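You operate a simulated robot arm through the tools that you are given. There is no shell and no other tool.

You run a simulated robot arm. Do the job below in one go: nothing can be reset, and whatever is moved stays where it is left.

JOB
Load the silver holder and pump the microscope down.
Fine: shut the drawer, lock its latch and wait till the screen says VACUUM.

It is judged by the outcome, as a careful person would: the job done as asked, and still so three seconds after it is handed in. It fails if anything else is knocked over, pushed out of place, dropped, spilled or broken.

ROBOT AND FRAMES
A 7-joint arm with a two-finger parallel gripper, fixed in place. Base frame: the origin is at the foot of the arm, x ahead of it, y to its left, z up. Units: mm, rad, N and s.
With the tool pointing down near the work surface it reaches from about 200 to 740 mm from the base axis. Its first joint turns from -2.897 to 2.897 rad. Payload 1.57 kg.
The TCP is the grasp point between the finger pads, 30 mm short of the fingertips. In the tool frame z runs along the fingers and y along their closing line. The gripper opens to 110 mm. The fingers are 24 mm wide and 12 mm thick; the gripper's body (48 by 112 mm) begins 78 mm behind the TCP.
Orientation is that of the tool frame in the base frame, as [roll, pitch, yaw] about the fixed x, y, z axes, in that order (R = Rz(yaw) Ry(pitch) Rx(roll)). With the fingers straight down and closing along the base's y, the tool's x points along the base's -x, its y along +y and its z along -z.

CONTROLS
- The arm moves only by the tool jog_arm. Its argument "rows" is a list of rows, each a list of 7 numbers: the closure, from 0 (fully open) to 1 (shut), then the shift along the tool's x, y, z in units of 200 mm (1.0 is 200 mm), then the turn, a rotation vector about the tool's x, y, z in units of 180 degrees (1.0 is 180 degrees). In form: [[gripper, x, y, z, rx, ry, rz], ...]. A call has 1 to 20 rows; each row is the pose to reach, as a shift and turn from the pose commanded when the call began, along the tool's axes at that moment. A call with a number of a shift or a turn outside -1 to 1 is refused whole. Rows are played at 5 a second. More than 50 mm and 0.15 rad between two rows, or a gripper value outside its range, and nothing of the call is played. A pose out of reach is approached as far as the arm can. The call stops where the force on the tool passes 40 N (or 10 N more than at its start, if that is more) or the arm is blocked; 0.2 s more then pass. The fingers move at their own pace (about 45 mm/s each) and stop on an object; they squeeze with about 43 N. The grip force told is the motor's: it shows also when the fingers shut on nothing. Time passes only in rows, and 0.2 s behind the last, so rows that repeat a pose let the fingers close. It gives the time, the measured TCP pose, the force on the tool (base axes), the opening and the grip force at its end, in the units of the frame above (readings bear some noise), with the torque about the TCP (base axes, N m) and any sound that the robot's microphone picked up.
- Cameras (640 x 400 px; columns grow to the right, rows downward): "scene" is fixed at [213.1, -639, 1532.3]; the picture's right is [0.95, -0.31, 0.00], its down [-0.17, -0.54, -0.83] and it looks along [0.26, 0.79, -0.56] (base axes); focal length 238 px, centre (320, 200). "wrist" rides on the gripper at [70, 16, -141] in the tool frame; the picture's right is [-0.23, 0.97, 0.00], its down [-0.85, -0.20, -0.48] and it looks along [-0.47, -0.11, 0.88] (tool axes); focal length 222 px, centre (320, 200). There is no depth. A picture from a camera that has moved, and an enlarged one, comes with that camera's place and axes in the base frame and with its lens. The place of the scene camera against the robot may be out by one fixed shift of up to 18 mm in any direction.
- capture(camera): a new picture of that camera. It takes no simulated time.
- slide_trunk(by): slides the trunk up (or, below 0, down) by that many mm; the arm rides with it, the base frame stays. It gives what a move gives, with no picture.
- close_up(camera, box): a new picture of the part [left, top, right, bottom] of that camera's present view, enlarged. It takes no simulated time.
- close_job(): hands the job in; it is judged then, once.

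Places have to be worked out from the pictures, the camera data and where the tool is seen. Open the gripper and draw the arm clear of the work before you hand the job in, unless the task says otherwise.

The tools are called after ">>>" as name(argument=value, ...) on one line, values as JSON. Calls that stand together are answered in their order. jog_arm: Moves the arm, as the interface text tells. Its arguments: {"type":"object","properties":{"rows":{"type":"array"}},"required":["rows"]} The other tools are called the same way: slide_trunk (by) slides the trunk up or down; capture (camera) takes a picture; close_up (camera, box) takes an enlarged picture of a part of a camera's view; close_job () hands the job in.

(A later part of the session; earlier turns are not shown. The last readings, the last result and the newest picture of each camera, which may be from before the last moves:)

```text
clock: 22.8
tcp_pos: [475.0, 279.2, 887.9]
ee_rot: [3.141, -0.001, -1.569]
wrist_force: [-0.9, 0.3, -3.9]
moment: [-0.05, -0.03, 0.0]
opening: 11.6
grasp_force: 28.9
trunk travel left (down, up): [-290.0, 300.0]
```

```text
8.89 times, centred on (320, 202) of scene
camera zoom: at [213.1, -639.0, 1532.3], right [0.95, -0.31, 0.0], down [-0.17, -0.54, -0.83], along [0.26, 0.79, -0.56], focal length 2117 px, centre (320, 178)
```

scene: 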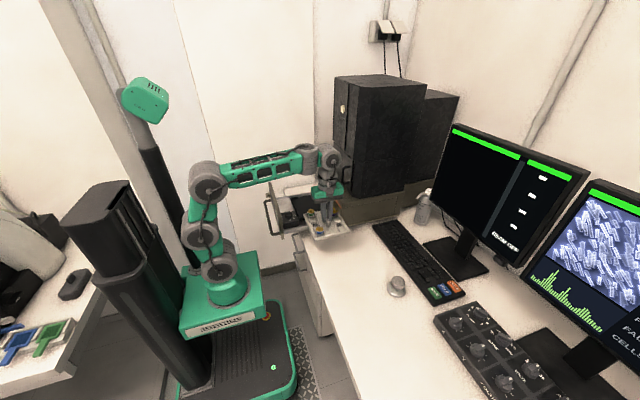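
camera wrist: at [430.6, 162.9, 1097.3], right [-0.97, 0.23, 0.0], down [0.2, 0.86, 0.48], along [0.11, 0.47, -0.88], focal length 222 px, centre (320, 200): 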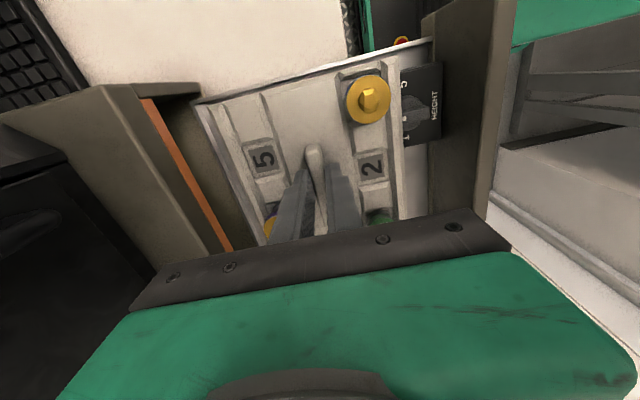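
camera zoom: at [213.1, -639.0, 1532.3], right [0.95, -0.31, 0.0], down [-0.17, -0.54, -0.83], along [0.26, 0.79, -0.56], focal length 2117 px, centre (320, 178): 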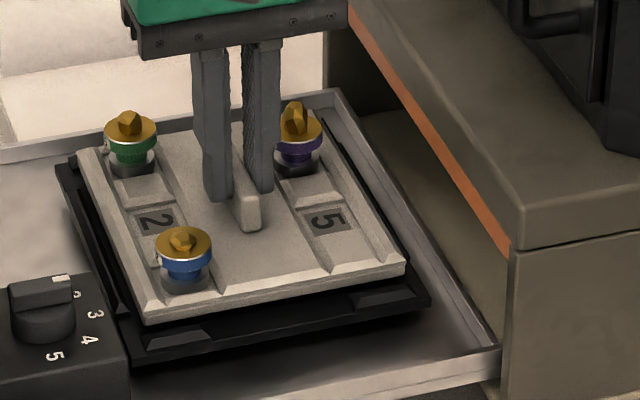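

All edges line up: about 2 mm gap at the y guides and about 4 mm at the x rails. I lower 16 mm gently and check.

>>> jog_arm(rows=[[1, 0, 0, 0.015, 0, 0, 0], [1, 0, 0, 0.035, 0, 0, 0], [1, 0, 0, 0.055, 0, 0, 0], [1, 0, 0, 0.07, 0, 0, 0], [1, 0, 0, 0.08, 0, 0, 0], [1, 0, 0, 0.08, 0, 0, 0]])

>>> close_up(camera="wrist", box=[180, 60, 300, 140])

>>> close_up(camera="scene", box=[290, 180, 350, 225])

```text
clock: 24.2
tcp_pos: [474.1, 279.6, 872.9]
ee_rot: [-3.14, 0.001, -1.57]
wrist_force: [0.9, 0.3, 20.6]
moment: [0.09, 0.04, 0.02]
opening: 11.6
grasp_force: 29.2
trunk travel left (down, up): [-290.0, 300.0]
```

```text
5.00 times, centred on (240, 100) of wrist
camera zoom: at [458.3, 210.4, 1013.7], right [-0.97, 0.23, 0.0], down [0.2, 0.85, 0.48], along [0.11, 0.47, -0.88], focal length 1111 px, centre (720, 700)
```

zoom: 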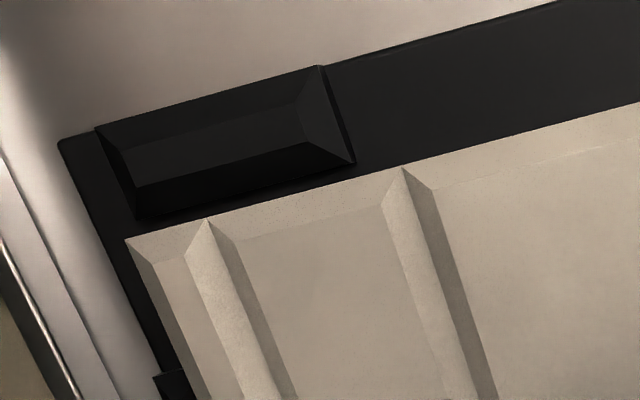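

```text
8.89 times, centred on (320, 202) of scene
camera zoom: at [213.1, -639.0, 1532.3], right [0.95, -0.31, 0.0], down [-0.17, -0.54, -0.83], along [0.26, 0.79, -0.56], focal length 2117 px, centre (320, 178)
```

zoom: 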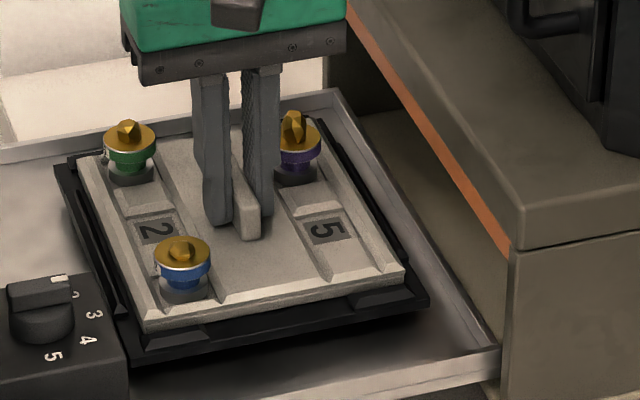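

The force shows contact (about 24 N), but the fingers seem to have slid down on the fin a few mm. I look closely at all visible edges to see whether the plate sits flat on the stage or on a guide.

>>> close_up(camera="scene", box=[292, 195, 322, 220])

>>> close_up(camera="scene", box=[318, 190, 348, 215])

>>> close_up(camera="wrist", box=[340, 60, 440, 160])

>>> close_up(camera="wrist", box=[180, 100, 260, 220])

>>> capture(camera="wrist")

```text
16.00 times, centred on (307, 208) of scene
camera zoom: at [213.1, -639.0, 1532.3], right [0.95, -0.31, 0.0], down [-0.17, -0.54, -0.83], along [0.26, 0.79, -0.56], focal length 3811 px, centre (528, 80)
```

zoom: 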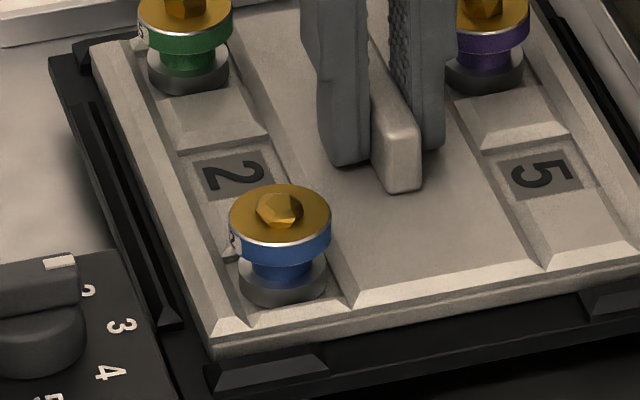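

```text
16.00 times, centred on (333, 202) of scene
camera zoom: at [213.1, -639.0, 1532.3], right [0.95, -0.31, 0.0], down [-0.17, -0.54, -0.83], along [0.26, 0.79, -0.56], focal length 3811 px, centre (112, 160)
```

zoom: 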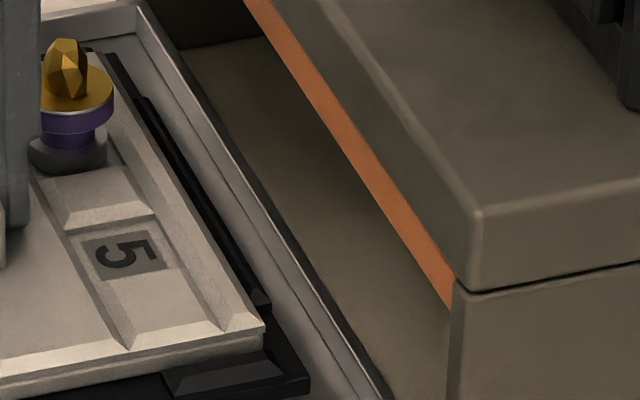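

```text
4.00 times, centred on (390, 110) of wrist
camera zoom: at [458.3, 210.4, 1013.7], right [-0.97, 0.23, 0.0], down [0.2, 0.85, 0.48], along [0.11, 0.47, -0.88], focal length 888 px, centre (40, 560)
```

zoom: 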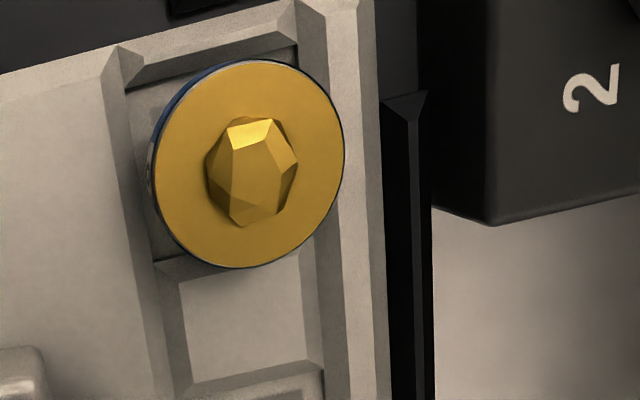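

```text
3.33 times, centred on (220, 160) of wrist
camera zoom: at [458.3, 210.4, 1013.7], right [-0.97, 0.23, 0.0], down [0.2, 0.85, 0.48], along [0.11, 0.47, -0.88], focal length 740 px, centre (653, 333)
```

zoom: 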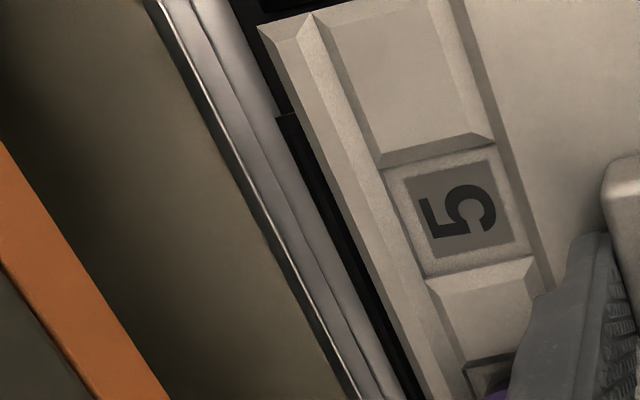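

```text
taken
camera wrist: at [458.3, 210.4, 1013.7], right [-0.97, 0.23, 0.0], down [0.2, 0.85, 0.48], along [0.11, 0.47, -0.88], focal length 222 px, centre (320, 200)
```

wrist: 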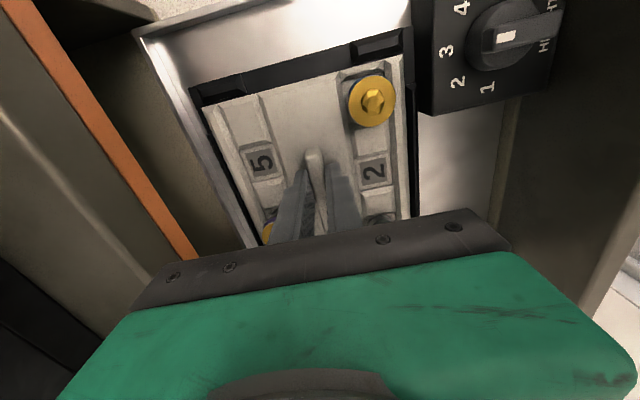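

I need to judge whether the plate's underside really meets the stage, so I enlarge its two near corners strongly.

>>> close_up(camera="scene", box=[300, 210, 316, 221])

>>> close_up(camera="scene", box=[324, 204, 340, 215])

>>> close_up(camera="scene", box=[292, 190, 312, 204])

>>> close_up(camera="scene", box=[308, 196, 326, 208])

```text
16.00 times, centred on (308, 216) of scene
camera zoom: at [213.1, -639.0, 1532.3], right [0.95, -0.31, 0.0], down [-0.17, -0.54, -0.83], along [0.26, 0.79, -0.56], focal length 3811 px, centre (512, -48)
```

zoom: 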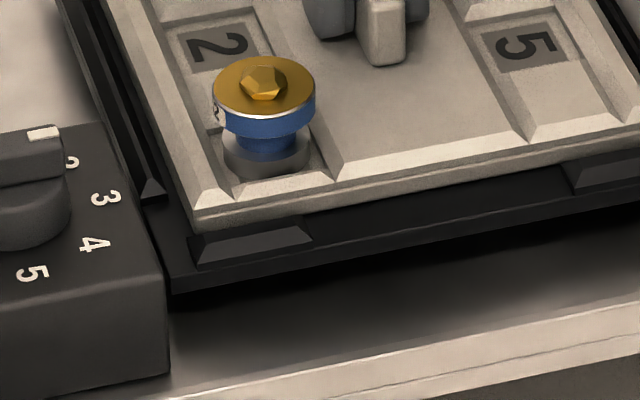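

```text
16.00 times, centred on (332, 210) of scene
camera zoom: at [213.1, -639.0, 1532.3], right [0.95, -0.31, 0.0], down [-0.17, -0.54, -0.83], along [0.26, 0.79, -0.56], focal length 3811 px, centre (128, 48)
```

zoom: 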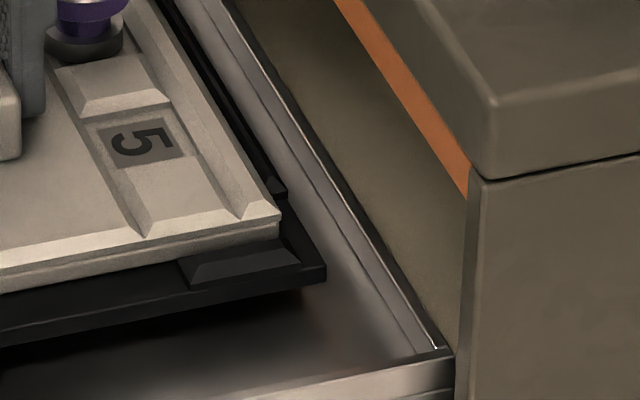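

```text
16.00 times, centred on (302, 197) of scene
camera zoom: at [213.1, -639.0, 1532.3], right [0.95, -0.31, 0.0], down [-0.17, -0.54, -0.83], along [0.26, 0.79, -0.56], focal length 3811 px, centre (608, 248)
```

zoom: 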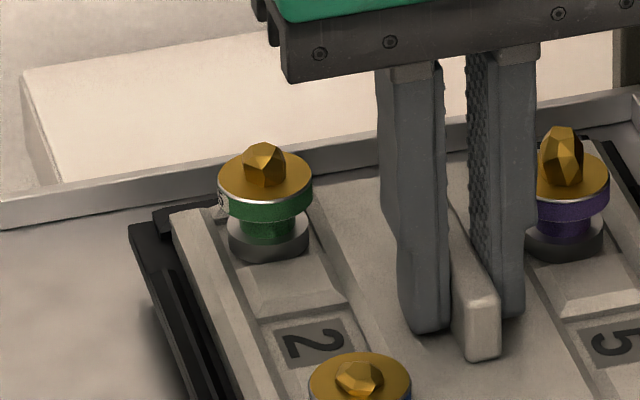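

```text
16.00 times, centred on (317, 202) of scene
camera zoom: at [213.1, -639.0, 1532.3], right [0.95, -0.31, 0.0], down [-0.17, -0.54, -0.83], along [0.26, 0.79, -0.56], focal length 3811 px, centre (368, 168)
```

zoom: 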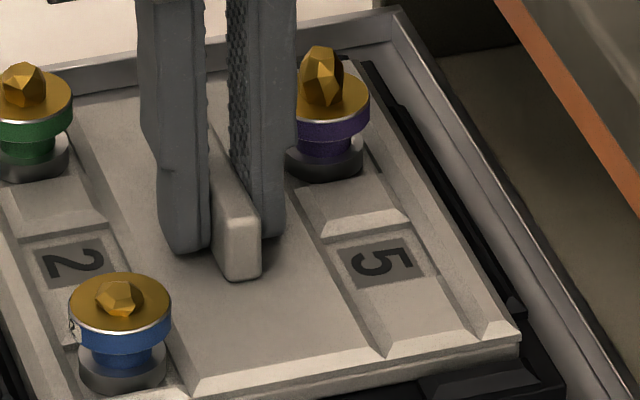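

Pictures and the centred torque suggest the plate lies flat within the guides with the fingertips just at the plate's top. I relax the pressure slightly, open the fingers a little, and lift straight off to inspect the seating.

>>> jog_arm(rows=[[1, 0, 0, -0.006, 0, 0, 0], [0.9, 0, 0, -0.006, 0, 0, 0], [0.8, 0, 0, -0.006, 0, 0, 0], [0.78, 0, 0, -0.008, 0, 0, 0], [0.78, 0, 0, -0.01, 0, 0, 0], [0.78, 0, 0, -0.03, 0, 0, 0], [0.78, 0, 0, -0.08, 0, 0, 0], [0.78, 0, 0, -0.16, 0, 0, 0], [0.78, 0, 0, -0.26, 0, 0, 0], [0.78, 0, 0, -0.36, 0, 0, 0], [0.78, 0, 0, -0.42, 0, 0, 0], [0.78, 0, 0, -0.42, 0, 0, 0]])

>>> close_up(camera="wrist", box=[180, 0, 420, 240])

>>> close_up(camera="scene", box=[290, 180, 350, 225])

```text
clock: 26.8
tcp_pos: [474.9, 281.3, 955.4]
ee_rot: [3.141, 0.0, -1.571]
wrist_force: [0.3, 0.9, 1.6]
moment: [-0.01, 0.02, 0.02]
opening: 24.2
grasp_force: 0.0
trunk travel left (down, up): [-290.0, 300.0]
```

```text
1.67 times, centred on (300, 120) of wrist
camera zoom: at [458.8, 212.3, 1097.0], right [-0.97, 0.23, 0.0], down [0.2, 0.86, 0.48], along [0.11, 0.47, -0.88], focal length 370 px, centre (353, 333)
```

zoom: 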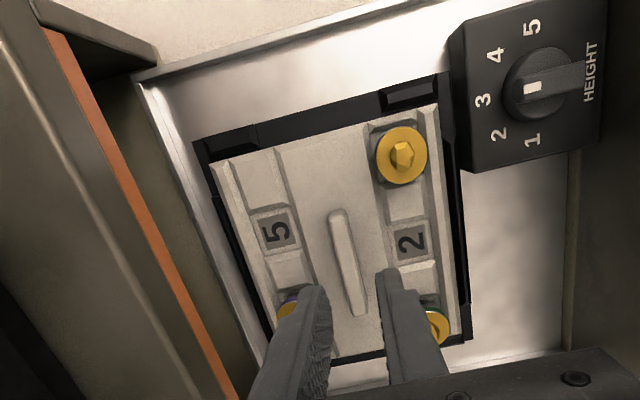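

```text
8.89 times, centred on (320, 202) of scene
camera zoom: at [213.1, -639.0, 1532.3], right [0.95, -0.31, 0.0], down [-0.17, -0.54, -0.83], along [0.26, 0.79, -0.56], focal length 2117 px, centre (320, 178)
```

zoom: 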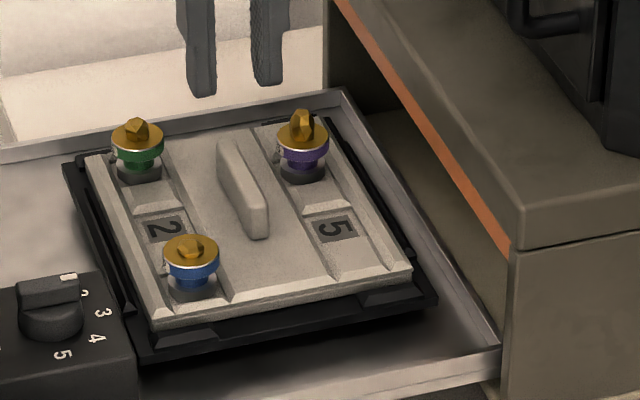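

The holder is released and standing in the drawer; the drawer seems to have slid a few mm in. I zoom in on the seating from both cameras.

>>> close_up(camera="wrist", box=[250, 60, 370, 220])

>>> close_up(camera="wrist", box=[250, 70, 330, 120])

>>> close_up(camera="wrist", box=[330, 40, 410, 90])

>>> close_up(camera="wrist", box=[330, 170, 410, 220])

>>> close_up(camera="scene", box=[296, 185, 316, 198])

>>> close_up(camera="scene", box=[300, 208, 320, 221])

```text
2.50 times, centred on (310, 140) of wrist
camera zoom: at [458.8, 212.3, 1097.0], right [-0.97, 0.23, 0.0], down [0.2, 0.86, 0.48], along [0.11, 0.47, -0.88], focal length 555 px, centre (345, 350)
```

zoom: 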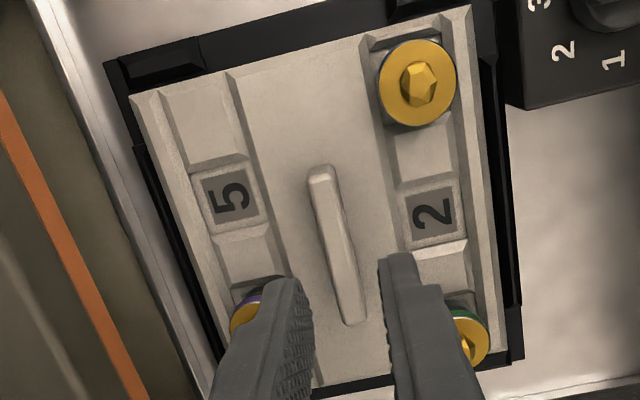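

```text
8.00 times, centred on (290, 95) of wrist
camera zoom: at [458.8, 212.3, 1097.0], right [-0.97, 0.23, 0.0], down [0.2, 0.86, 0.48], along [0.11, 0.47, -0.88], focal length 1777 px, centre (560, 1040)
```

zoom: 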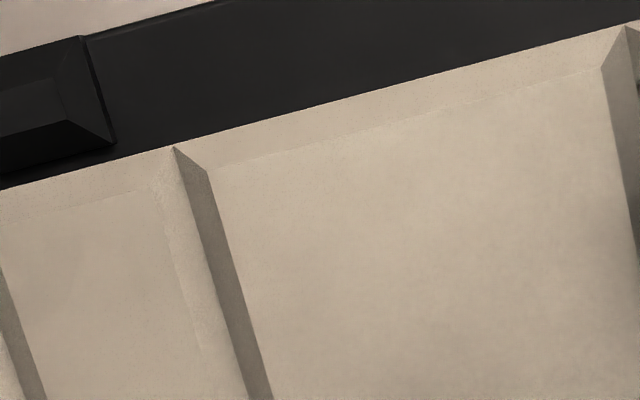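

```text
8.00 times, centred on (370, 65) of wrist
camera zoom: at [458.8, 212.3, 1097.0], right [-0.97, 0.23, 0.0], down [0.2, 0.86, 0.48], along [0.11, 0.47, -0.88], focal length 1777 px, centre (-80, 1280)
```

zoom: 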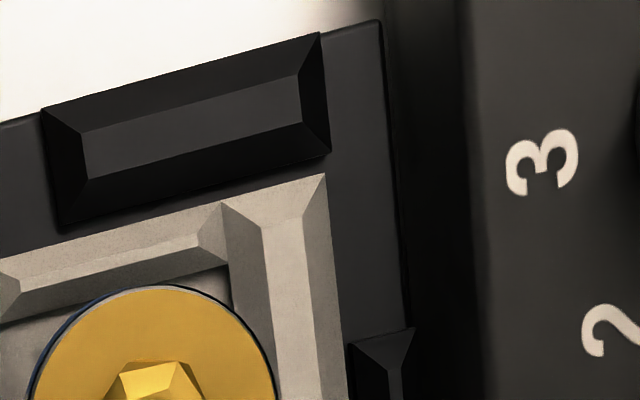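

```text
8.00 times, centred on (370, 195) of wrist
camera zoom: at [458.8, 212.3, 1097.0], right [-0.97, 0.23, 0.0], down [0.2, 0.86, 0.48], along [0.11, 0.47, -0.88], focal length 1777 px, centre (-80, 240)
```

zoom: 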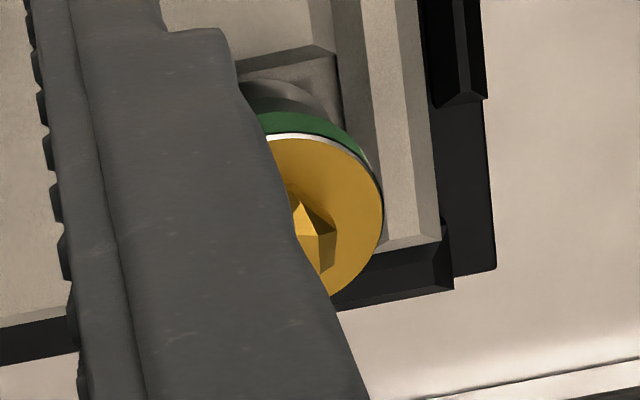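

```text
16.00 times, centred on (306, 192) of scene
camera zoom: at [213.1, -639.0, 1532.3], right [0.95, -0.31, 0.0], down [-0.17, -0.54, -0.83], along [0.26, 0.79, -0.56], focal length 3811 px, centre (544, 336)
```

zoom: 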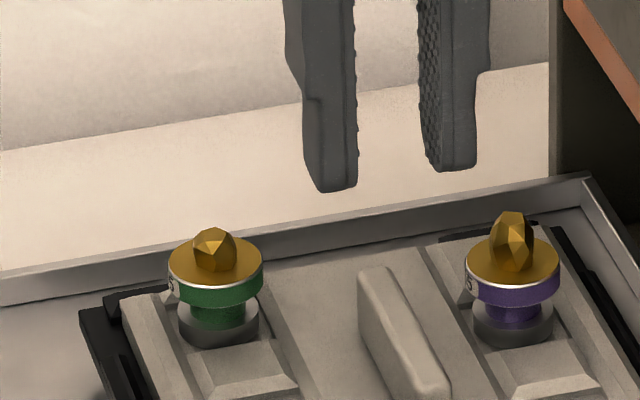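

```text
16.00 times, centred on (310, 214) of scene
camera zoom: at [213.1, -639.0, 1532.3], right [0.95, -0.31, 0.0], down [-0.17, -0.54, -0.83], along [0.26, 0.79, -0.56], focal length 3811 px, centre (480, -32)
```

zoom: 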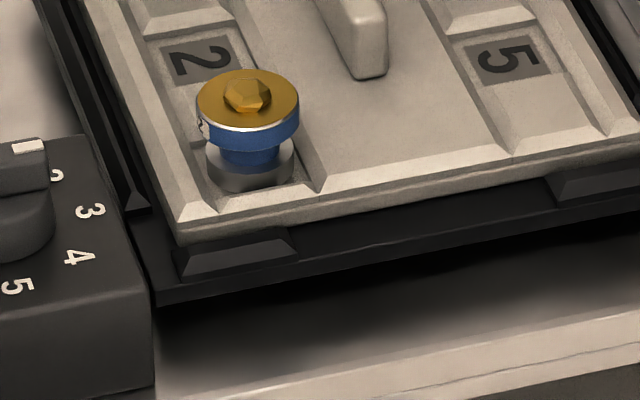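

The plate lies inside all the guides, parallel and level, so the holder is loaded. I now lift the hand higher and withdraw it toward −x, over the drawer front, closing the fingers on the way to use them as a pusher.

>>> jog_arm(rows=[[0.78, 0, 0, -0.1, 0, 0, 0], [0.78, 0, 0, -0.25, 0, 0, 0], [0.78, 0, 0, -0.4, 0, 0, 0], [0.78, 0, 0.1, -0.5, 0, 0, 0], [0.9, 0, 0.25, -0.5, 0, 0, 0], [1, 0, 0.4, -0.5, 0, 0, 0], [1, 0, 0.55, -0.5, 0, 0, 0], [1, 0, 0.7, -0.5, 0, 0, 0], [1, 0, 0.85, -0.5, 0, 0, 0], [1, 0, 0.95, -0.5, 0, 0, 0], [1, 0, 0.95, -0.5, 0, 0, 0]])

>>> capture(camera="wrist")

>>> close_up(camera="scene", box=[255, 140, 375, 240])

```text
clock: 29.2
tcp_pos: [282.0, 277.2, 1054.9]
ee_rot: [-3.141, 0.001, -1.571]
wrist_force: [-0.3, -0.2, 0.3]
moment: [0.01, 0.0, 0.02]
opening: 0.2
grasp_force: 21.6
trunk travel left (down, up): [-290.0, 300.0]
```

```text
taken
camera wrist: at [266.8, 209.3, 1195.5], right [-0.97, 0.23, 0.0], down [0.2, 0.86, 0.48], along [0.11, 0.47, -0.88], focal length 222 px, centre (320, 200)
```

wrist: 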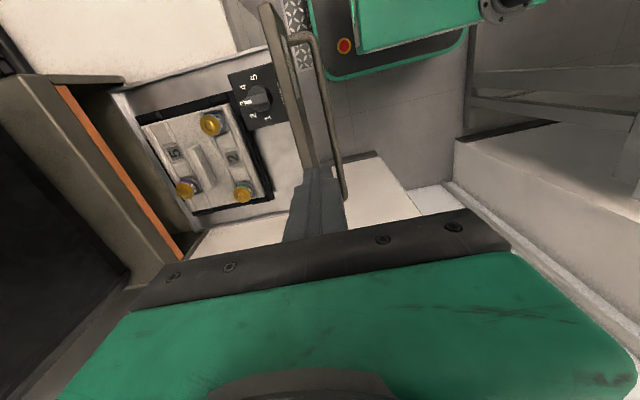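

```text
4.00 times, centred on (315, 190) of scene
camera zoom: at [213.1, -639.0, 1532.3], right [0.95, -0.31, 0.0], down [-0.17, -0.54, -0.83], along [0.26, 0.79, -0.56], focal length 953 px, centre (340, 240)
```

zoom: 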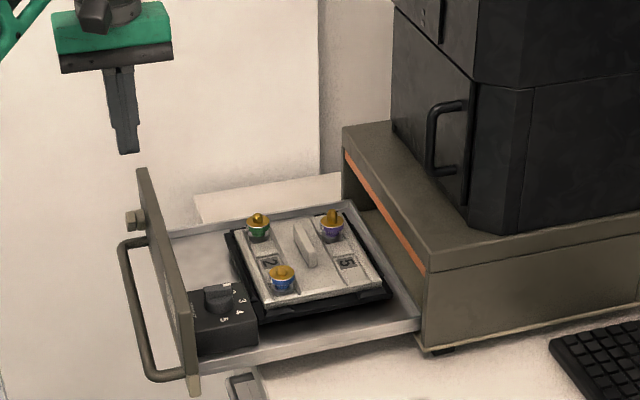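

The holder sits neatly and nothing else moved. I zoom on the drawer handle and front panel to place the pushing point.

>>> close_up(camera="wrist", box=[220, 0, 380, 220])

>>> close_up(camera="scene", box=[280, 178, 310, 242])

```text
1.82 times, centred on (300, 110) of wrist
camera zoom: at [266.8, 209.3, 1195.5], right [-0.97, 0.23, 0.0], down [0.2, 0.86, 0.48], along [0.11, 0.47, -0.88], focal length 404 px, centre (356, 364)
```

zoom: 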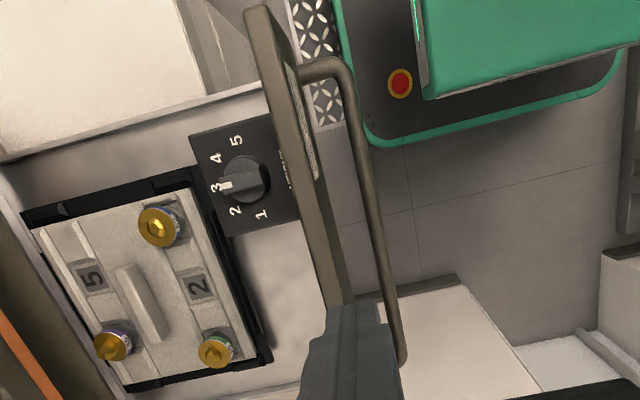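

```text
6.25 times, centred on (295, 210) of scene
camera zoom: at [213.1, -639.0, 1532.3], right [0.95, -0.31, 0.0], down [-0.17, -0.54, -0.83], along [0.26, 0.79, -0.56], focal length 1489 px, centre (476, 138)
```

zoom: 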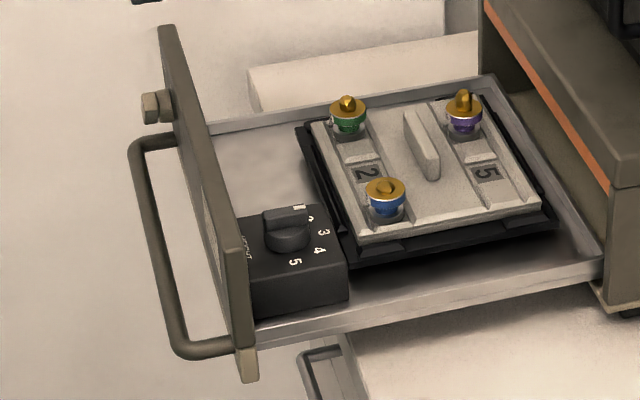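

I place the handle bar at x≈265, z≈828, y 157–414, the panel top at z≈921, and the latch near (282, 388, 884). I turn the hand back to its original yaw (slim side toward the panel) and move to x≈225 in front of the handle, still high.

>>> jog_arm(rows=[[1, -0.004, 0.024, 0, 0, 0, 0.0417], [1, -0.008, 0.048, 0, 0, 0, 0.0833], [1, -0.012, 0.072, 0, 0, 0, 0.125], [1, -0.016, 0.095, 0, 0, 0, 0.1667], [1, -0.02, 0.119, 0, 0, 0, 0.2083], [1, -0.024, 0.143, 0, 0, 0, 0.25], [1, -0.028, 0.167, 0, 0, 0, 0.2917], [1, -0.032, 0.19, 0, 0, 0, 0.3333], [1, -0.036, 0.214, 0, 0, 0, 0.375], [1, -0.04, 0.238, 0, 0, 0, 0.4167], [1, -0.043, 0.262, 0, 0, 0, 0.4583], [1, -0.045, 0.285, 0, 0, 0, 0.5], [1, -0.045, 0.285, 0, 0, 0, 0.5]])

>>> capture(camera="wrist")

```text
clock: 32.0
tcp_pos: [227.4, 289.3, 1054.8]
ee_rot: [3.14, 0.0, 3.14]
wrist_force: [-0.3, 1.0, 0.4]
moment: [0.01, 0.02, 0.01]
opening: 0.0
grasp_force: 20.9
trunk travel left (down, up): [-290.0, 300.0]
```

```text
taken
camera wrist: at [158.5, 306.7, 1196.5], right [0.23, 0.97, 0.0], down [0.85, -0.2, 0.48], along [0.47, -0.11, -0.88], focal length 222 px, centre (320, 200)
```

wrist: 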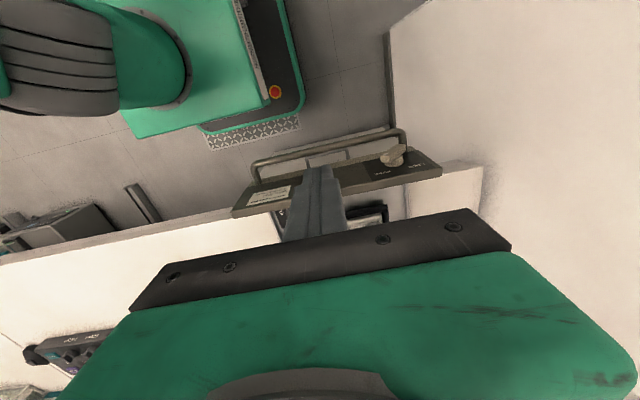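

The panel's outer face carries labels and the latch. I zoom in on them.

>>> close_up(camera="wrist", box=[340, 120, 450, 210])

>>> close_up(camera="wrist", box=[225, 120, 335, 220])

>>> close_up(camera="wrist", box=[370, 140, 430, 180])

```text
4.44 times, centred on (395, 165) of wrist
camera zoom: at [158.5, 306.7, 1196.5], right [0.23, 0.97, 0.0], down [0.85, -0.2, 0.48], along [0.47, -0.11, -0.88], focal length 987 px, centre (-13, 356)
```

zoom: 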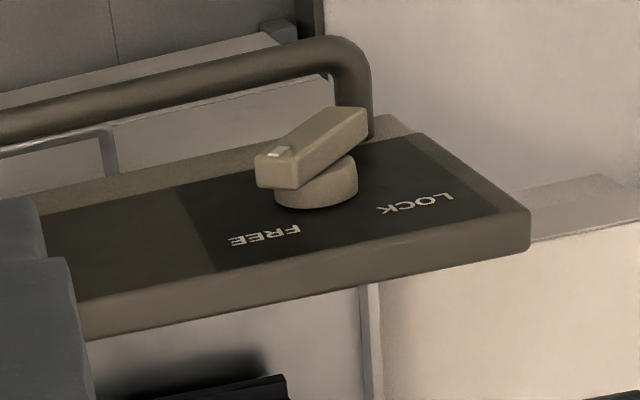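

```text
4.00 times, centred on (280, 170) of wrist
camera zoom: at [158.5, 306.7, 1196.5], right [0.23, 0.97, 0.0], down [0.85, -0.2, 0.48], along [0.47, -0.11, -0.88], focal length 888 px, centre (480, 320)
```

zoom: 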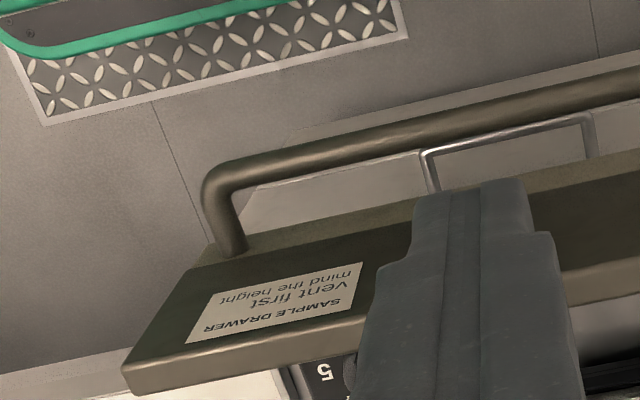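

```text
10.00 times, centred on (400, 160) of wrist
camera zoom: at [158.5, 306.7, 1196.5], right [0.23, 0.97, 0.0], down [0.85, -0.2, 0.48], along [0.47, -0.11, -0.88], focal length 2221 px, centre (-480, 600)
```

zoom: 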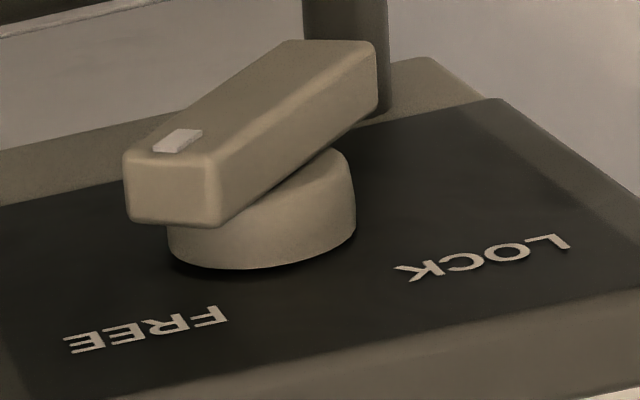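

The sign says "SAMPLE DRAWER – vent first – mind the height", and the latch pointer is at FREE with LOCK to its side. Before shutting I want to read the status screen and check that the tallest sample clears the orange strip, so I swing the wrist camera round toward the monitors, staying high.

>>> jog_arm(rows=[[1, -0.03, -0.06, 0.0, 0, 0, 0], [1, -0.1, -0.18, 0.02, 0, -0.02, 0], [1, -0.18, -0.32, 0.04, 0, -0.05, 0], [1, -0.27, -0.46, 0.055, 0, -0.08, 0], [1, -0.36, -0.6, 0.07, 0, -0.11, 0], [1, -0.45, -0.75, 0.085, 0, -0.14, 0], [1, -0.53, -0.88, 0.095, 0, -0.16, 0], [1, -0.575, -0.97, 0.1, 0, -0.17, 0], [1, -0.575, -0.97, 0.1, 0, -0.17, 0]])

```text
clock: 33.5
tcp_pos: [334.1, 189.0, 963.1]
ee_rot: [-3.087, 0.258, -2.916]
wrist_force: [0.2, 0.6, 0.1]
moment: [-0.01, 0.01, 0.03]
opening: 0.0
grasp_force: 21.2
trunk travel left (down, up): [-290.0, 300.0]
stopped in row 7: the arm was blocked; the commanded pose is now the measured one
```

The arm reports being blocked at (334, 189, 963), with little force. I look at once to see what is near it.

>>> capture(camera="scene")

>>> capture(camera="wrist")

>>> close_up(camera="scene", box=[255, 140, 375, 240])

```text
taken
```

scene: 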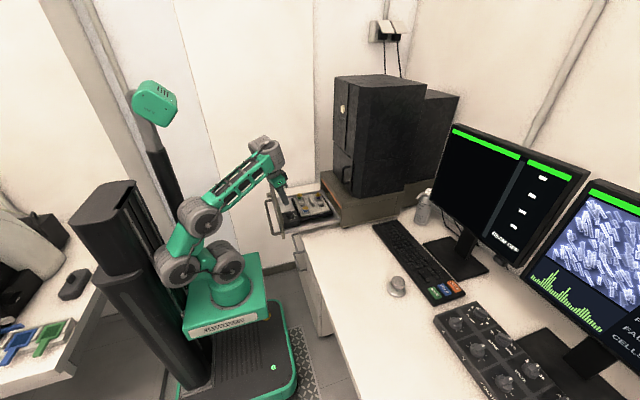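

```text
taken
camera wrist: at [228.7, 189.2, 1081.1], right [0.01, 1.0, 0.01], down [0.72, -0.01, 0.69], along [0.69, 0.0, -0.72], focal length 222 px, centre (320, 200)
```

wrist: 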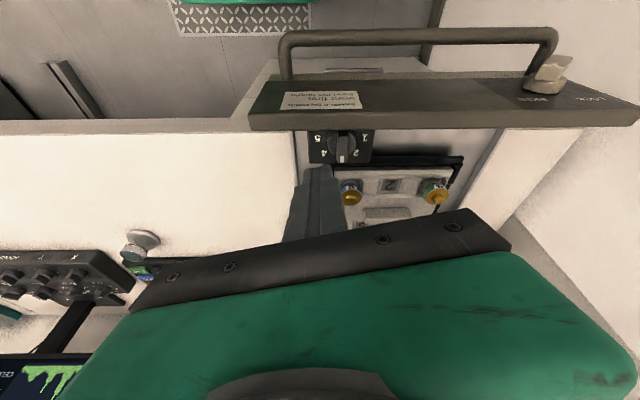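

```text
4.00 times, centred on (315, 190) of scene
camera zoom: at [213.1, -639.0, 1532.3], right [0.95, -0.31, 0.0], down [-0.17, -0.54, -0.83], along [0.26, 0.79, -0.56], focal length 953 px, centre (340, 240)
```

zoom: 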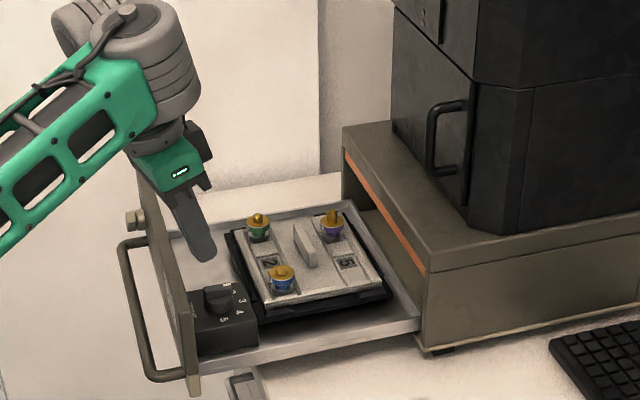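

Nothing was touched; the arm had simply folded against itself near its tower. I back out upward, straighten the tool to vertical, and go further out to about (420, 100, 1050).

>>> jog_arm(rows=[[1, -0.0255, -0.0053, -0.0965, -0.0012, 0.0126, 0.0104], [1, -0.064, -0.013, -0.241, -0.0028, 0.0293, 0.0242], [1, -0.111, -0.023, -0.42, -0.0048, 0.0502, 0.0415], [1, -0.188, -0.154, -0.3925, -0.006, 0.0628, 0.0518], [1, -0.266, -0.286, -0.365, -0.0072, 0.0753, 0.0622], [1, -0.343, -0.417, -0.3375, -0.008, 0.0837, 0.0691], [1, -0.42, -0.548, -0.31, -0.008, 0.0837, 0.0691], [1, -0.42, -0.548, -0.31, -0.008, 0.0837, 0.0691]])

>>> capture(camera="scene")

```text
clock: 35.3
tcp_pos: [404.8, 95.4, 1067.6]
ee_rot: [3.139, 0.018, 3.132]
wrist_force: [-0.4, 1.5, -0.1]
moment: [-0.03, 0.01, 0.0]
opening: 0.0
grasp_force: 21.4
trunk travel left (down, up): [-290.0, 300.0]
```

```text
taken
```

scene: 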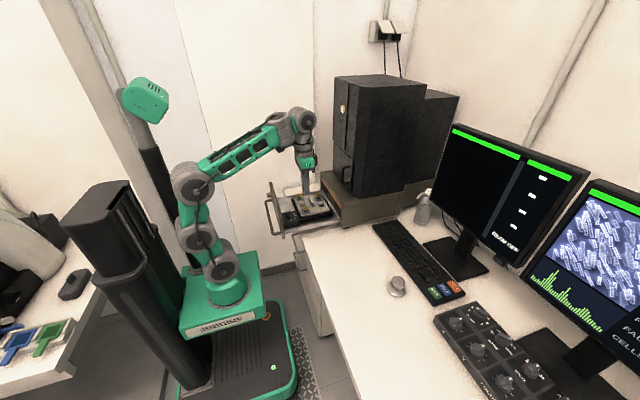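

Clear again. The tower limits close-in poses, so I'll do the look at the monitors from further out: moving to about (600, −100, 1000) while tilting the camera up toward the screens.

>>> jog_arm(rows=[[1, -0.06, -0.06, 0.02, 0, 0, 0], [1, -0.18, -0.18, 0.06, 0, 0, 0], [1, -0.32, -0.32, 0.11, 0, 0, 0], [1, -0.46, -0.46, 0.16, 0, -0.02, 0], [1, -0.6, -0.6, 0.21, 0, -0.05, 0], [1, -0.74, -0.74, 0.26, 0, -0.08, 0], [1, -0.86, -0.86, 0.3, 0, -0.12, 0], [1, -0.94, -0.94, 0.325, 0, -0.15, 0], [1, -0.975, -0.975, 0.335, 0, -0.19, 0], [1, -0.975, -0.975, 0.335, 0, -0.23, 0], [1, -0.975, -0.975, 0.335, 0, -0.27, 0], [1, -0.975, -0.975, 0.335, 0, -0.3, 0], [1, -0.975, -0.975, 0.335, 0, -0.3, 0]])

>>> capture(camera="wrist")

```text
clock: 38.1
tcp_pos: [684.3, -122.9, 1104.4]
ee_rot: [3.141, 0.796, 3.132]
wrist_force: [-0.1, 0.5, 0.3]
moment: [0.02, -0.04, 0.02]
opening: 0.0
grasp_force: 21.4
out of reach, approached as far as the arm can: row 8, 9, 10, 11, 12, 13
trunk travel left (down, up): [-290.0, 300.0]
```

```text
taken
camera wrist: at [535.4, -104.2, 1154.0], right [0.17, 0.97, 0.16], down [0.25, -0.2, 0.95], along [0.95, -0.12, -0.28], focal length 222 px, centre (320, 200)
```

wrist: 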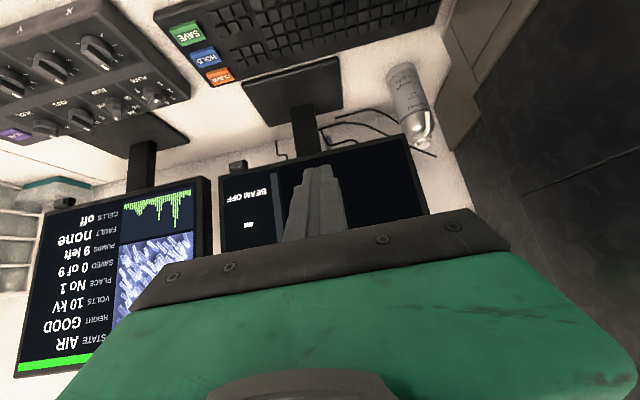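

The screen reads STATE AIR, HEIGHT GOOD, FAULT none — so the dial setting suits this holder and I leave it alone. The arm went past its reach in this tilt, so I start undoing the tilt with a small turn to see where the commanded pose stands.

>>> jog_arm(rows=[[1, 0, 0, 0, 0, 0.035, 0], [1, 0, 0, 0, 0, 0.07, 0], [1, 0, 0, 0, 0, 0.1, 0], [1, 0, 0, 0, 0, 0.1, 0]])

>>> close_up(camera="wrist", box=[0, 150, 220, 400])

```text
clock: 39.1
tcp_pos: [679.3, -126.4, 1102.0]
ee_rot: [3.14, 0.481, 3.132]
wrist_force: [-0.5, 0.0, 0.3]
moment: [-0.03, -0.01, -0.01]
opening: 0.2
grasp_force: 21.2
out of reach, approached as far as the arm can: row 3, 4
trunk travel left (down, up): [-290.0, 300.0]
```

```text
1.60 times, centred on (110, 275) of wrist
camera zoom: at [553.3, -107.7, 1196.5], right [0.21, 0.97, 0.11], down [0.53, -0.2, 0.82], along [0.82, -0.12, -0.56], focal length 355 px, centre (656, 80)
```

zoom: 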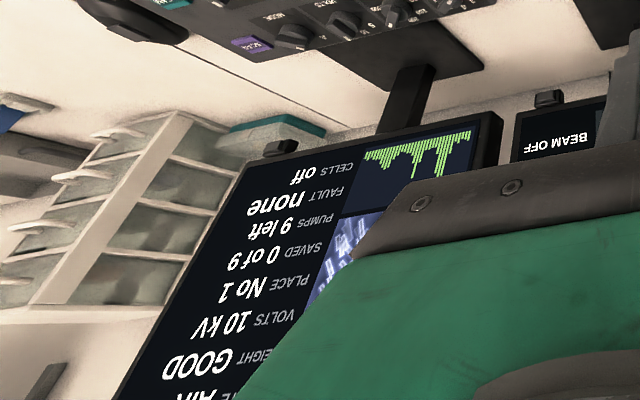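

The commanded pose follows the measured one, good. I now pull back to about (470, −50, 1100) and restore the vertical tool.

>>> jog_arm(rows=[[1, 0.08, 0.03, -0.042, 0, 0.01, 0], [1, 0.18, 0.075, -0.094, 0, 0.025, 0], [1, 0.29, 0.12, -0.152, 0, 0.045, 0], [1, 0.4, 0.16, -0.209, 0, 0.065, 0], [1, 0.51, 0.21, -0.267, 0, 0.085, 0], [1, 0.62, 0.25, -0.324, 0, 0.105, 0], [1, 0.73, 0.3, -0.381, 0, 0.125, 0], [1, 0.84, 0.345, -0.439, 0, 0.14, 0], [1, 0.93, 0.38, -0.486, 0, 0.1531, 0], [1, 0.93, 0.38, -0.486, 0, 0.1531, 0]])

```text
clock: 41.3
tcp_pos: [473.2, -49.6, 1102.3]
ee_rot: [-3.141, 0.0, 3.134]
wrist_force: [-0.5, -1.2, -0.1]
moment: [0.02, -0.03, -0.01]
opening: 0.2
grasp_force: 21.1
trunk travel left (down, up): [-290.0, 300.0]
```

The tool is vertical again. I raise the trunk 150 mm so that close-in, low poses in front of the drawer won't fold the arm against its tower.

>>> slide_trunk(by=150)

```text
clock: 43.1
tcp_pos: [472.6, -49.9, 1252.8]
ee_rot: [-3.141, 0.0, 3.133]
wrist_force: [-0.3, -0.2, 0.0]
moment: [-0.01, 0.01, 0.0]
opening: 0.0
grasp_force: 21.0
trunk travel left (down, up): [-440.0, 150.0]
```

Now I move toward a point in front of the drawer, first half of the way.

>>> jog_arm(rows=[[1, 0.05, 0.07, 0.03, 0, 0, 0], [1, 0.14, 0.2, 0.1, 0, 0, 0], [1, 0.24, 0.34, 0.17, 0, 0, 0], [1, 0.34, 0.48, 0.24, 0, 0, 0], [1, 0.44, 0.62, 0.31, 0, 0, 0], [1, 0.54, 0.76, 0.38, 0, 0, 0], [1, 0.63, 0.88, 0.45, 0, 0, 0], [1, 0.69, 0.96, 0.49, 0, 0, 0], [1, 0.7, 0.975, 0.5, 0, 0, 0]])

```text
clock: 45.1
tcp_pos: [334.5, 147.2, 1153.1]
ee_rot: [3.139, 0.001, 3.13]
wrist_force: [-0.3, 0.4, -0.4]
moment: [0.03, 0.01, -0.01]
opening: 0.0
grasp_force: 20.7
trunk travel left (down, up): [-440.0, 150.0]
```

That went cleanly. I continue to about (225, 286, 1050), in front of the handle.

>>> jog_arm(rows=[[1, 0.06, 0.08, 0.06, 0, 0, 0], [1, 0.16, 0.2, 0.15, 0, 0, 0], [1, 0.26, 0.33, 0.245, 0, 0, 0], [1, 0.36, 0.46, 0.34, 0, 0, 0], [1, 0.45, 0.58, 0.43, 0, 0, 0], [1, 0.52, 0.66, 0.49, 0, 0, 0], [1, 0.55, 0.695, 0.515, 0, 0, 0], [1, 0.55, 0.695, 0.515, 0, 0, 0]])

>>> capture(camera="wrist")

>>> capture(camera="scene")

```text
clock: 46.9
tcp_pos: [225.3, 286.1, 1051.2]
ee_rot: [-3.141, -0.001, 3.134]
wrist_force: [0.0, -0.2, -0.6]
moment: [-0.02, -0.02, 0.03]
opening: 0.0
grasp_force: 21.5
trunk travel left (down, up): [-440.0, 150.0]
```

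```text
taken
camera wrist: at [156.8, 304.9, 1192.0], right [0.24, 0.97, 0.0], down [0.85, -0.21, 0.48], along [0.47, -0.11, -0.88], focal length 222 px, centre (320, 200)
```

wrist: 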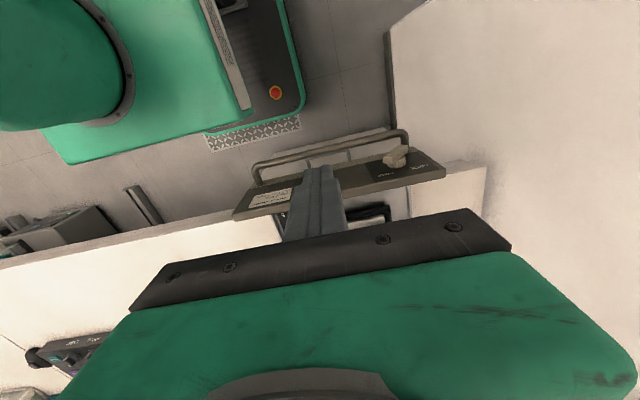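

```text
taken
```

scene: 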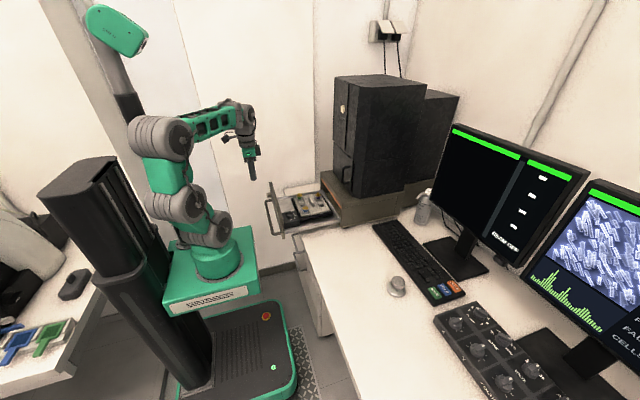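

The handle lies ahead of the closed fingers (fingers x≈213–237, bar x≈265). I lower to z≈855.

>>> jog_arm(rows=[[1, 0, 0, 0.08, 0, 0, 0], [1, 0, 0, 0.2, 0, 0, 0], [1, 0, 0, 0.35, 0, 0, 0], [1, 0, 0, 0.5, 0, 0, 0], [1, 0, 0, 0.65, 0, 0, 0], [1, 0, 0, 0.8, 0, 0, 0], [1, 0, 0, 0.92, 0, 0, 0], [1, 0, 0, 0.98, 0, 0, 0], [1, 0, 0, 0.98, 0, 0, 0]])

>>> capture(camera="wrist")

>>> close_up(camera="scene", box=[220, 130, 370, 250])

```text
clock: 48.9
tcp_pos: [225.9, 287.7, 853.3]
ee_rot: [3.141, -0.002, 3.133]
wrist_force: [-0.2, 0.2, 0.1]
moment: [0.0, 0.01, -0.01]
opening: 0.2
grasp_force: 21.6
trunk travel left (down, up): [-440.0, 150.0]
```

```text
taken
camera wrist: at [156.5, 305.6, 995.4], right [0.24, 0.97, 0.0], down [0.85, -0.21, 0.48], along [0.47, -0.11, -0.88], focal length 222 px, centre (320, 200)
```

wrist: 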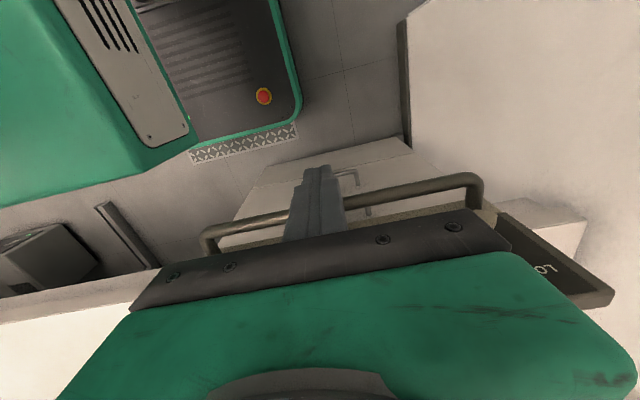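

```text
3.33 times, centred on (295, 190) of scene
camera zoom: at [213.1, -639.0, 1532.3], right [0.95, -0.31, 0.0], down [-0.17, -0.54, -0.83], along [0.26, 0.79, -0.56], focal length 794 px, centre (403, 233)
```

zoom: 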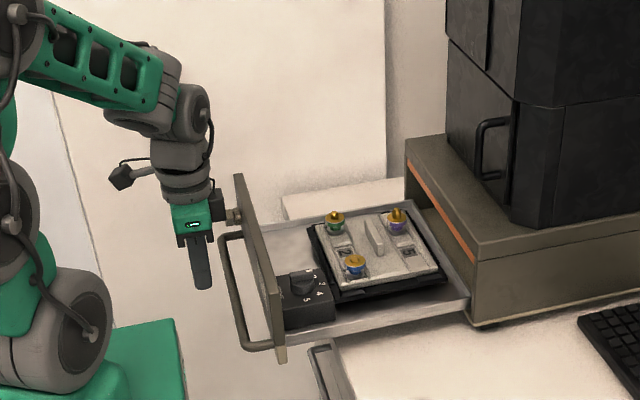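

The fingers are in front of the handle, but the bar may be lower than I estimated. I zoom in to fix its height before pushing.

>>> close_up(camera="wrist", box=[190, 150, 350, 260])

>>> close_up(camera="scene", box=[270, 180, 310, 245])

>>> close_up(camera="wrist", box=[340, 150, 500, 260])

```text
3.64 times, centred on (270, 205) of wrist
camera zoom: at [156.5, 305.6, 995.4], right [0.24, 0.97, 0.0], down [0.85, -0.21, 0.48], along [0.47, -0.11, -0.88], focal length 808 px, centre (502, 182)
```

zoom: 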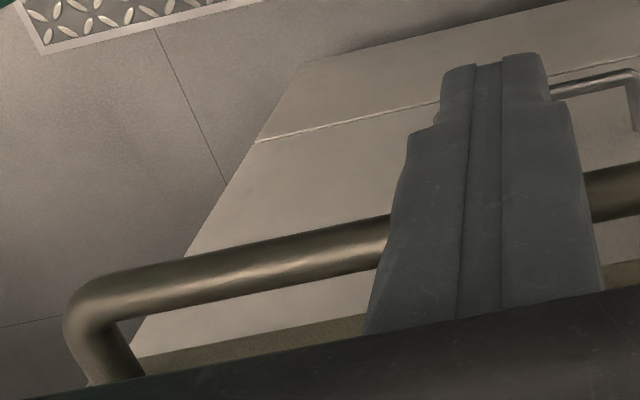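

```text
6.15 times, centred on (290, 212) of scene
camera zoom: at [213.1, -639.0, 1532.3], right [0.95, -0.31, 0.0], down [-0.17, -0.54, -0.83], along [0.26, 0.79, -0.56], focal length 1466 px, centre (505, 123)
```

zoom: 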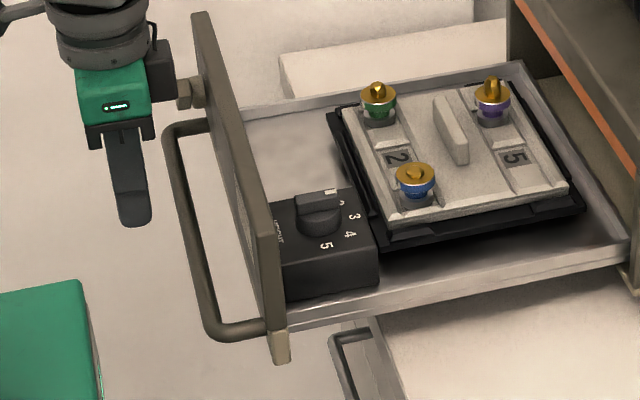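

```text
3.64 times, centred on (420, 205) of wrist
camera zoom: at [156.5, 305.6, 995.4], right [0.24, 0.97, 0.0], down [0.85, -0.21, 0.48], along [0.47, -0.11, -0.88], focal length 808 px, centre (-44, 182)
```

zoom: 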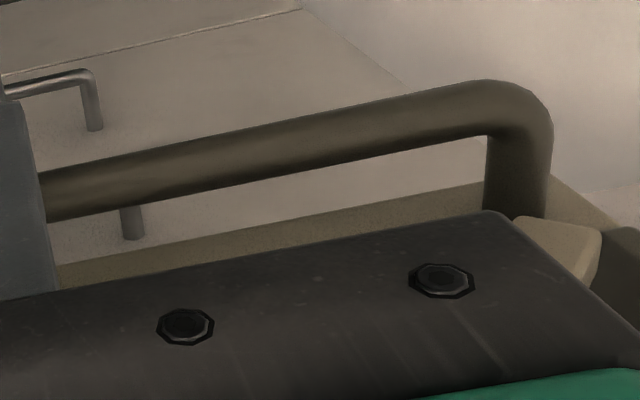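

The bar is at z≈811 (about 14 mm thick), so the fingertips at 823 would have passed over it. I lower 35 mm so the bar meets the fingers 22 mm above their tips.

>>> jog_arm(rows=[[1, 0, 0, 0.05, 0, 0, 0], [1, 0, 0, 0.11, 0, 0, 0], [1, 0, 0, 0.16, 0, 0, 0], [1, 0, 0, 0.175, 0, 0, 0], [1, 0, 0, 0.175, 0, 0, 0]])

>>> close_up(camera="scene", box=[270, 180, 310, 245])

>>> close_up(camera="wrist", box=[190, 130, 500, 260])

```text
clock: 50.1
tcp_pos: [226.1, 287.9, 819.5]
ee_rot: [-3.14, 0.001, 3.132]
wrist_force: [0.2, 0.5, -0.2]
moment: [-0.03, 0.02, -0.02]
opening: 0.1
grasp_force: 21.3
trunk travel left (down, up): [-440.0, 150.0]
```

```text
6.15 times, centred on (290, 212) of scene
camera zoom: at [213.1, -639.0, 1532.3], right [0.95, -0.31, 0.0], down [-0.17, -0.54, -0.83], along [0.26, 0.79, -0.56], focal length 1466 px, centre (505, 123)
```

zoom: 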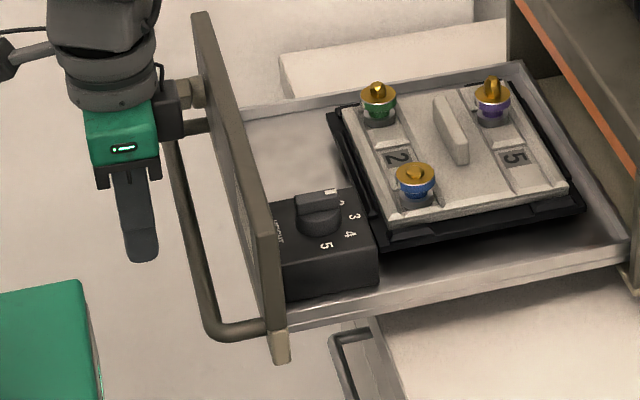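

```text
2.06 times, centred on (345, 195) of wrist
camera zoom: at [156.9, 305.0, 960.8], right [0.24, 0.97, 0.0], down [0.85, -0.21, 0.48], along [0.47, -0.11, -0.88], focal length 459 px, centre (268, 210)
```

zoom: 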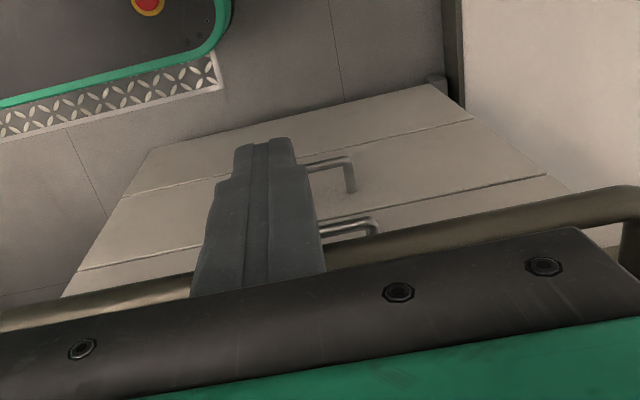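

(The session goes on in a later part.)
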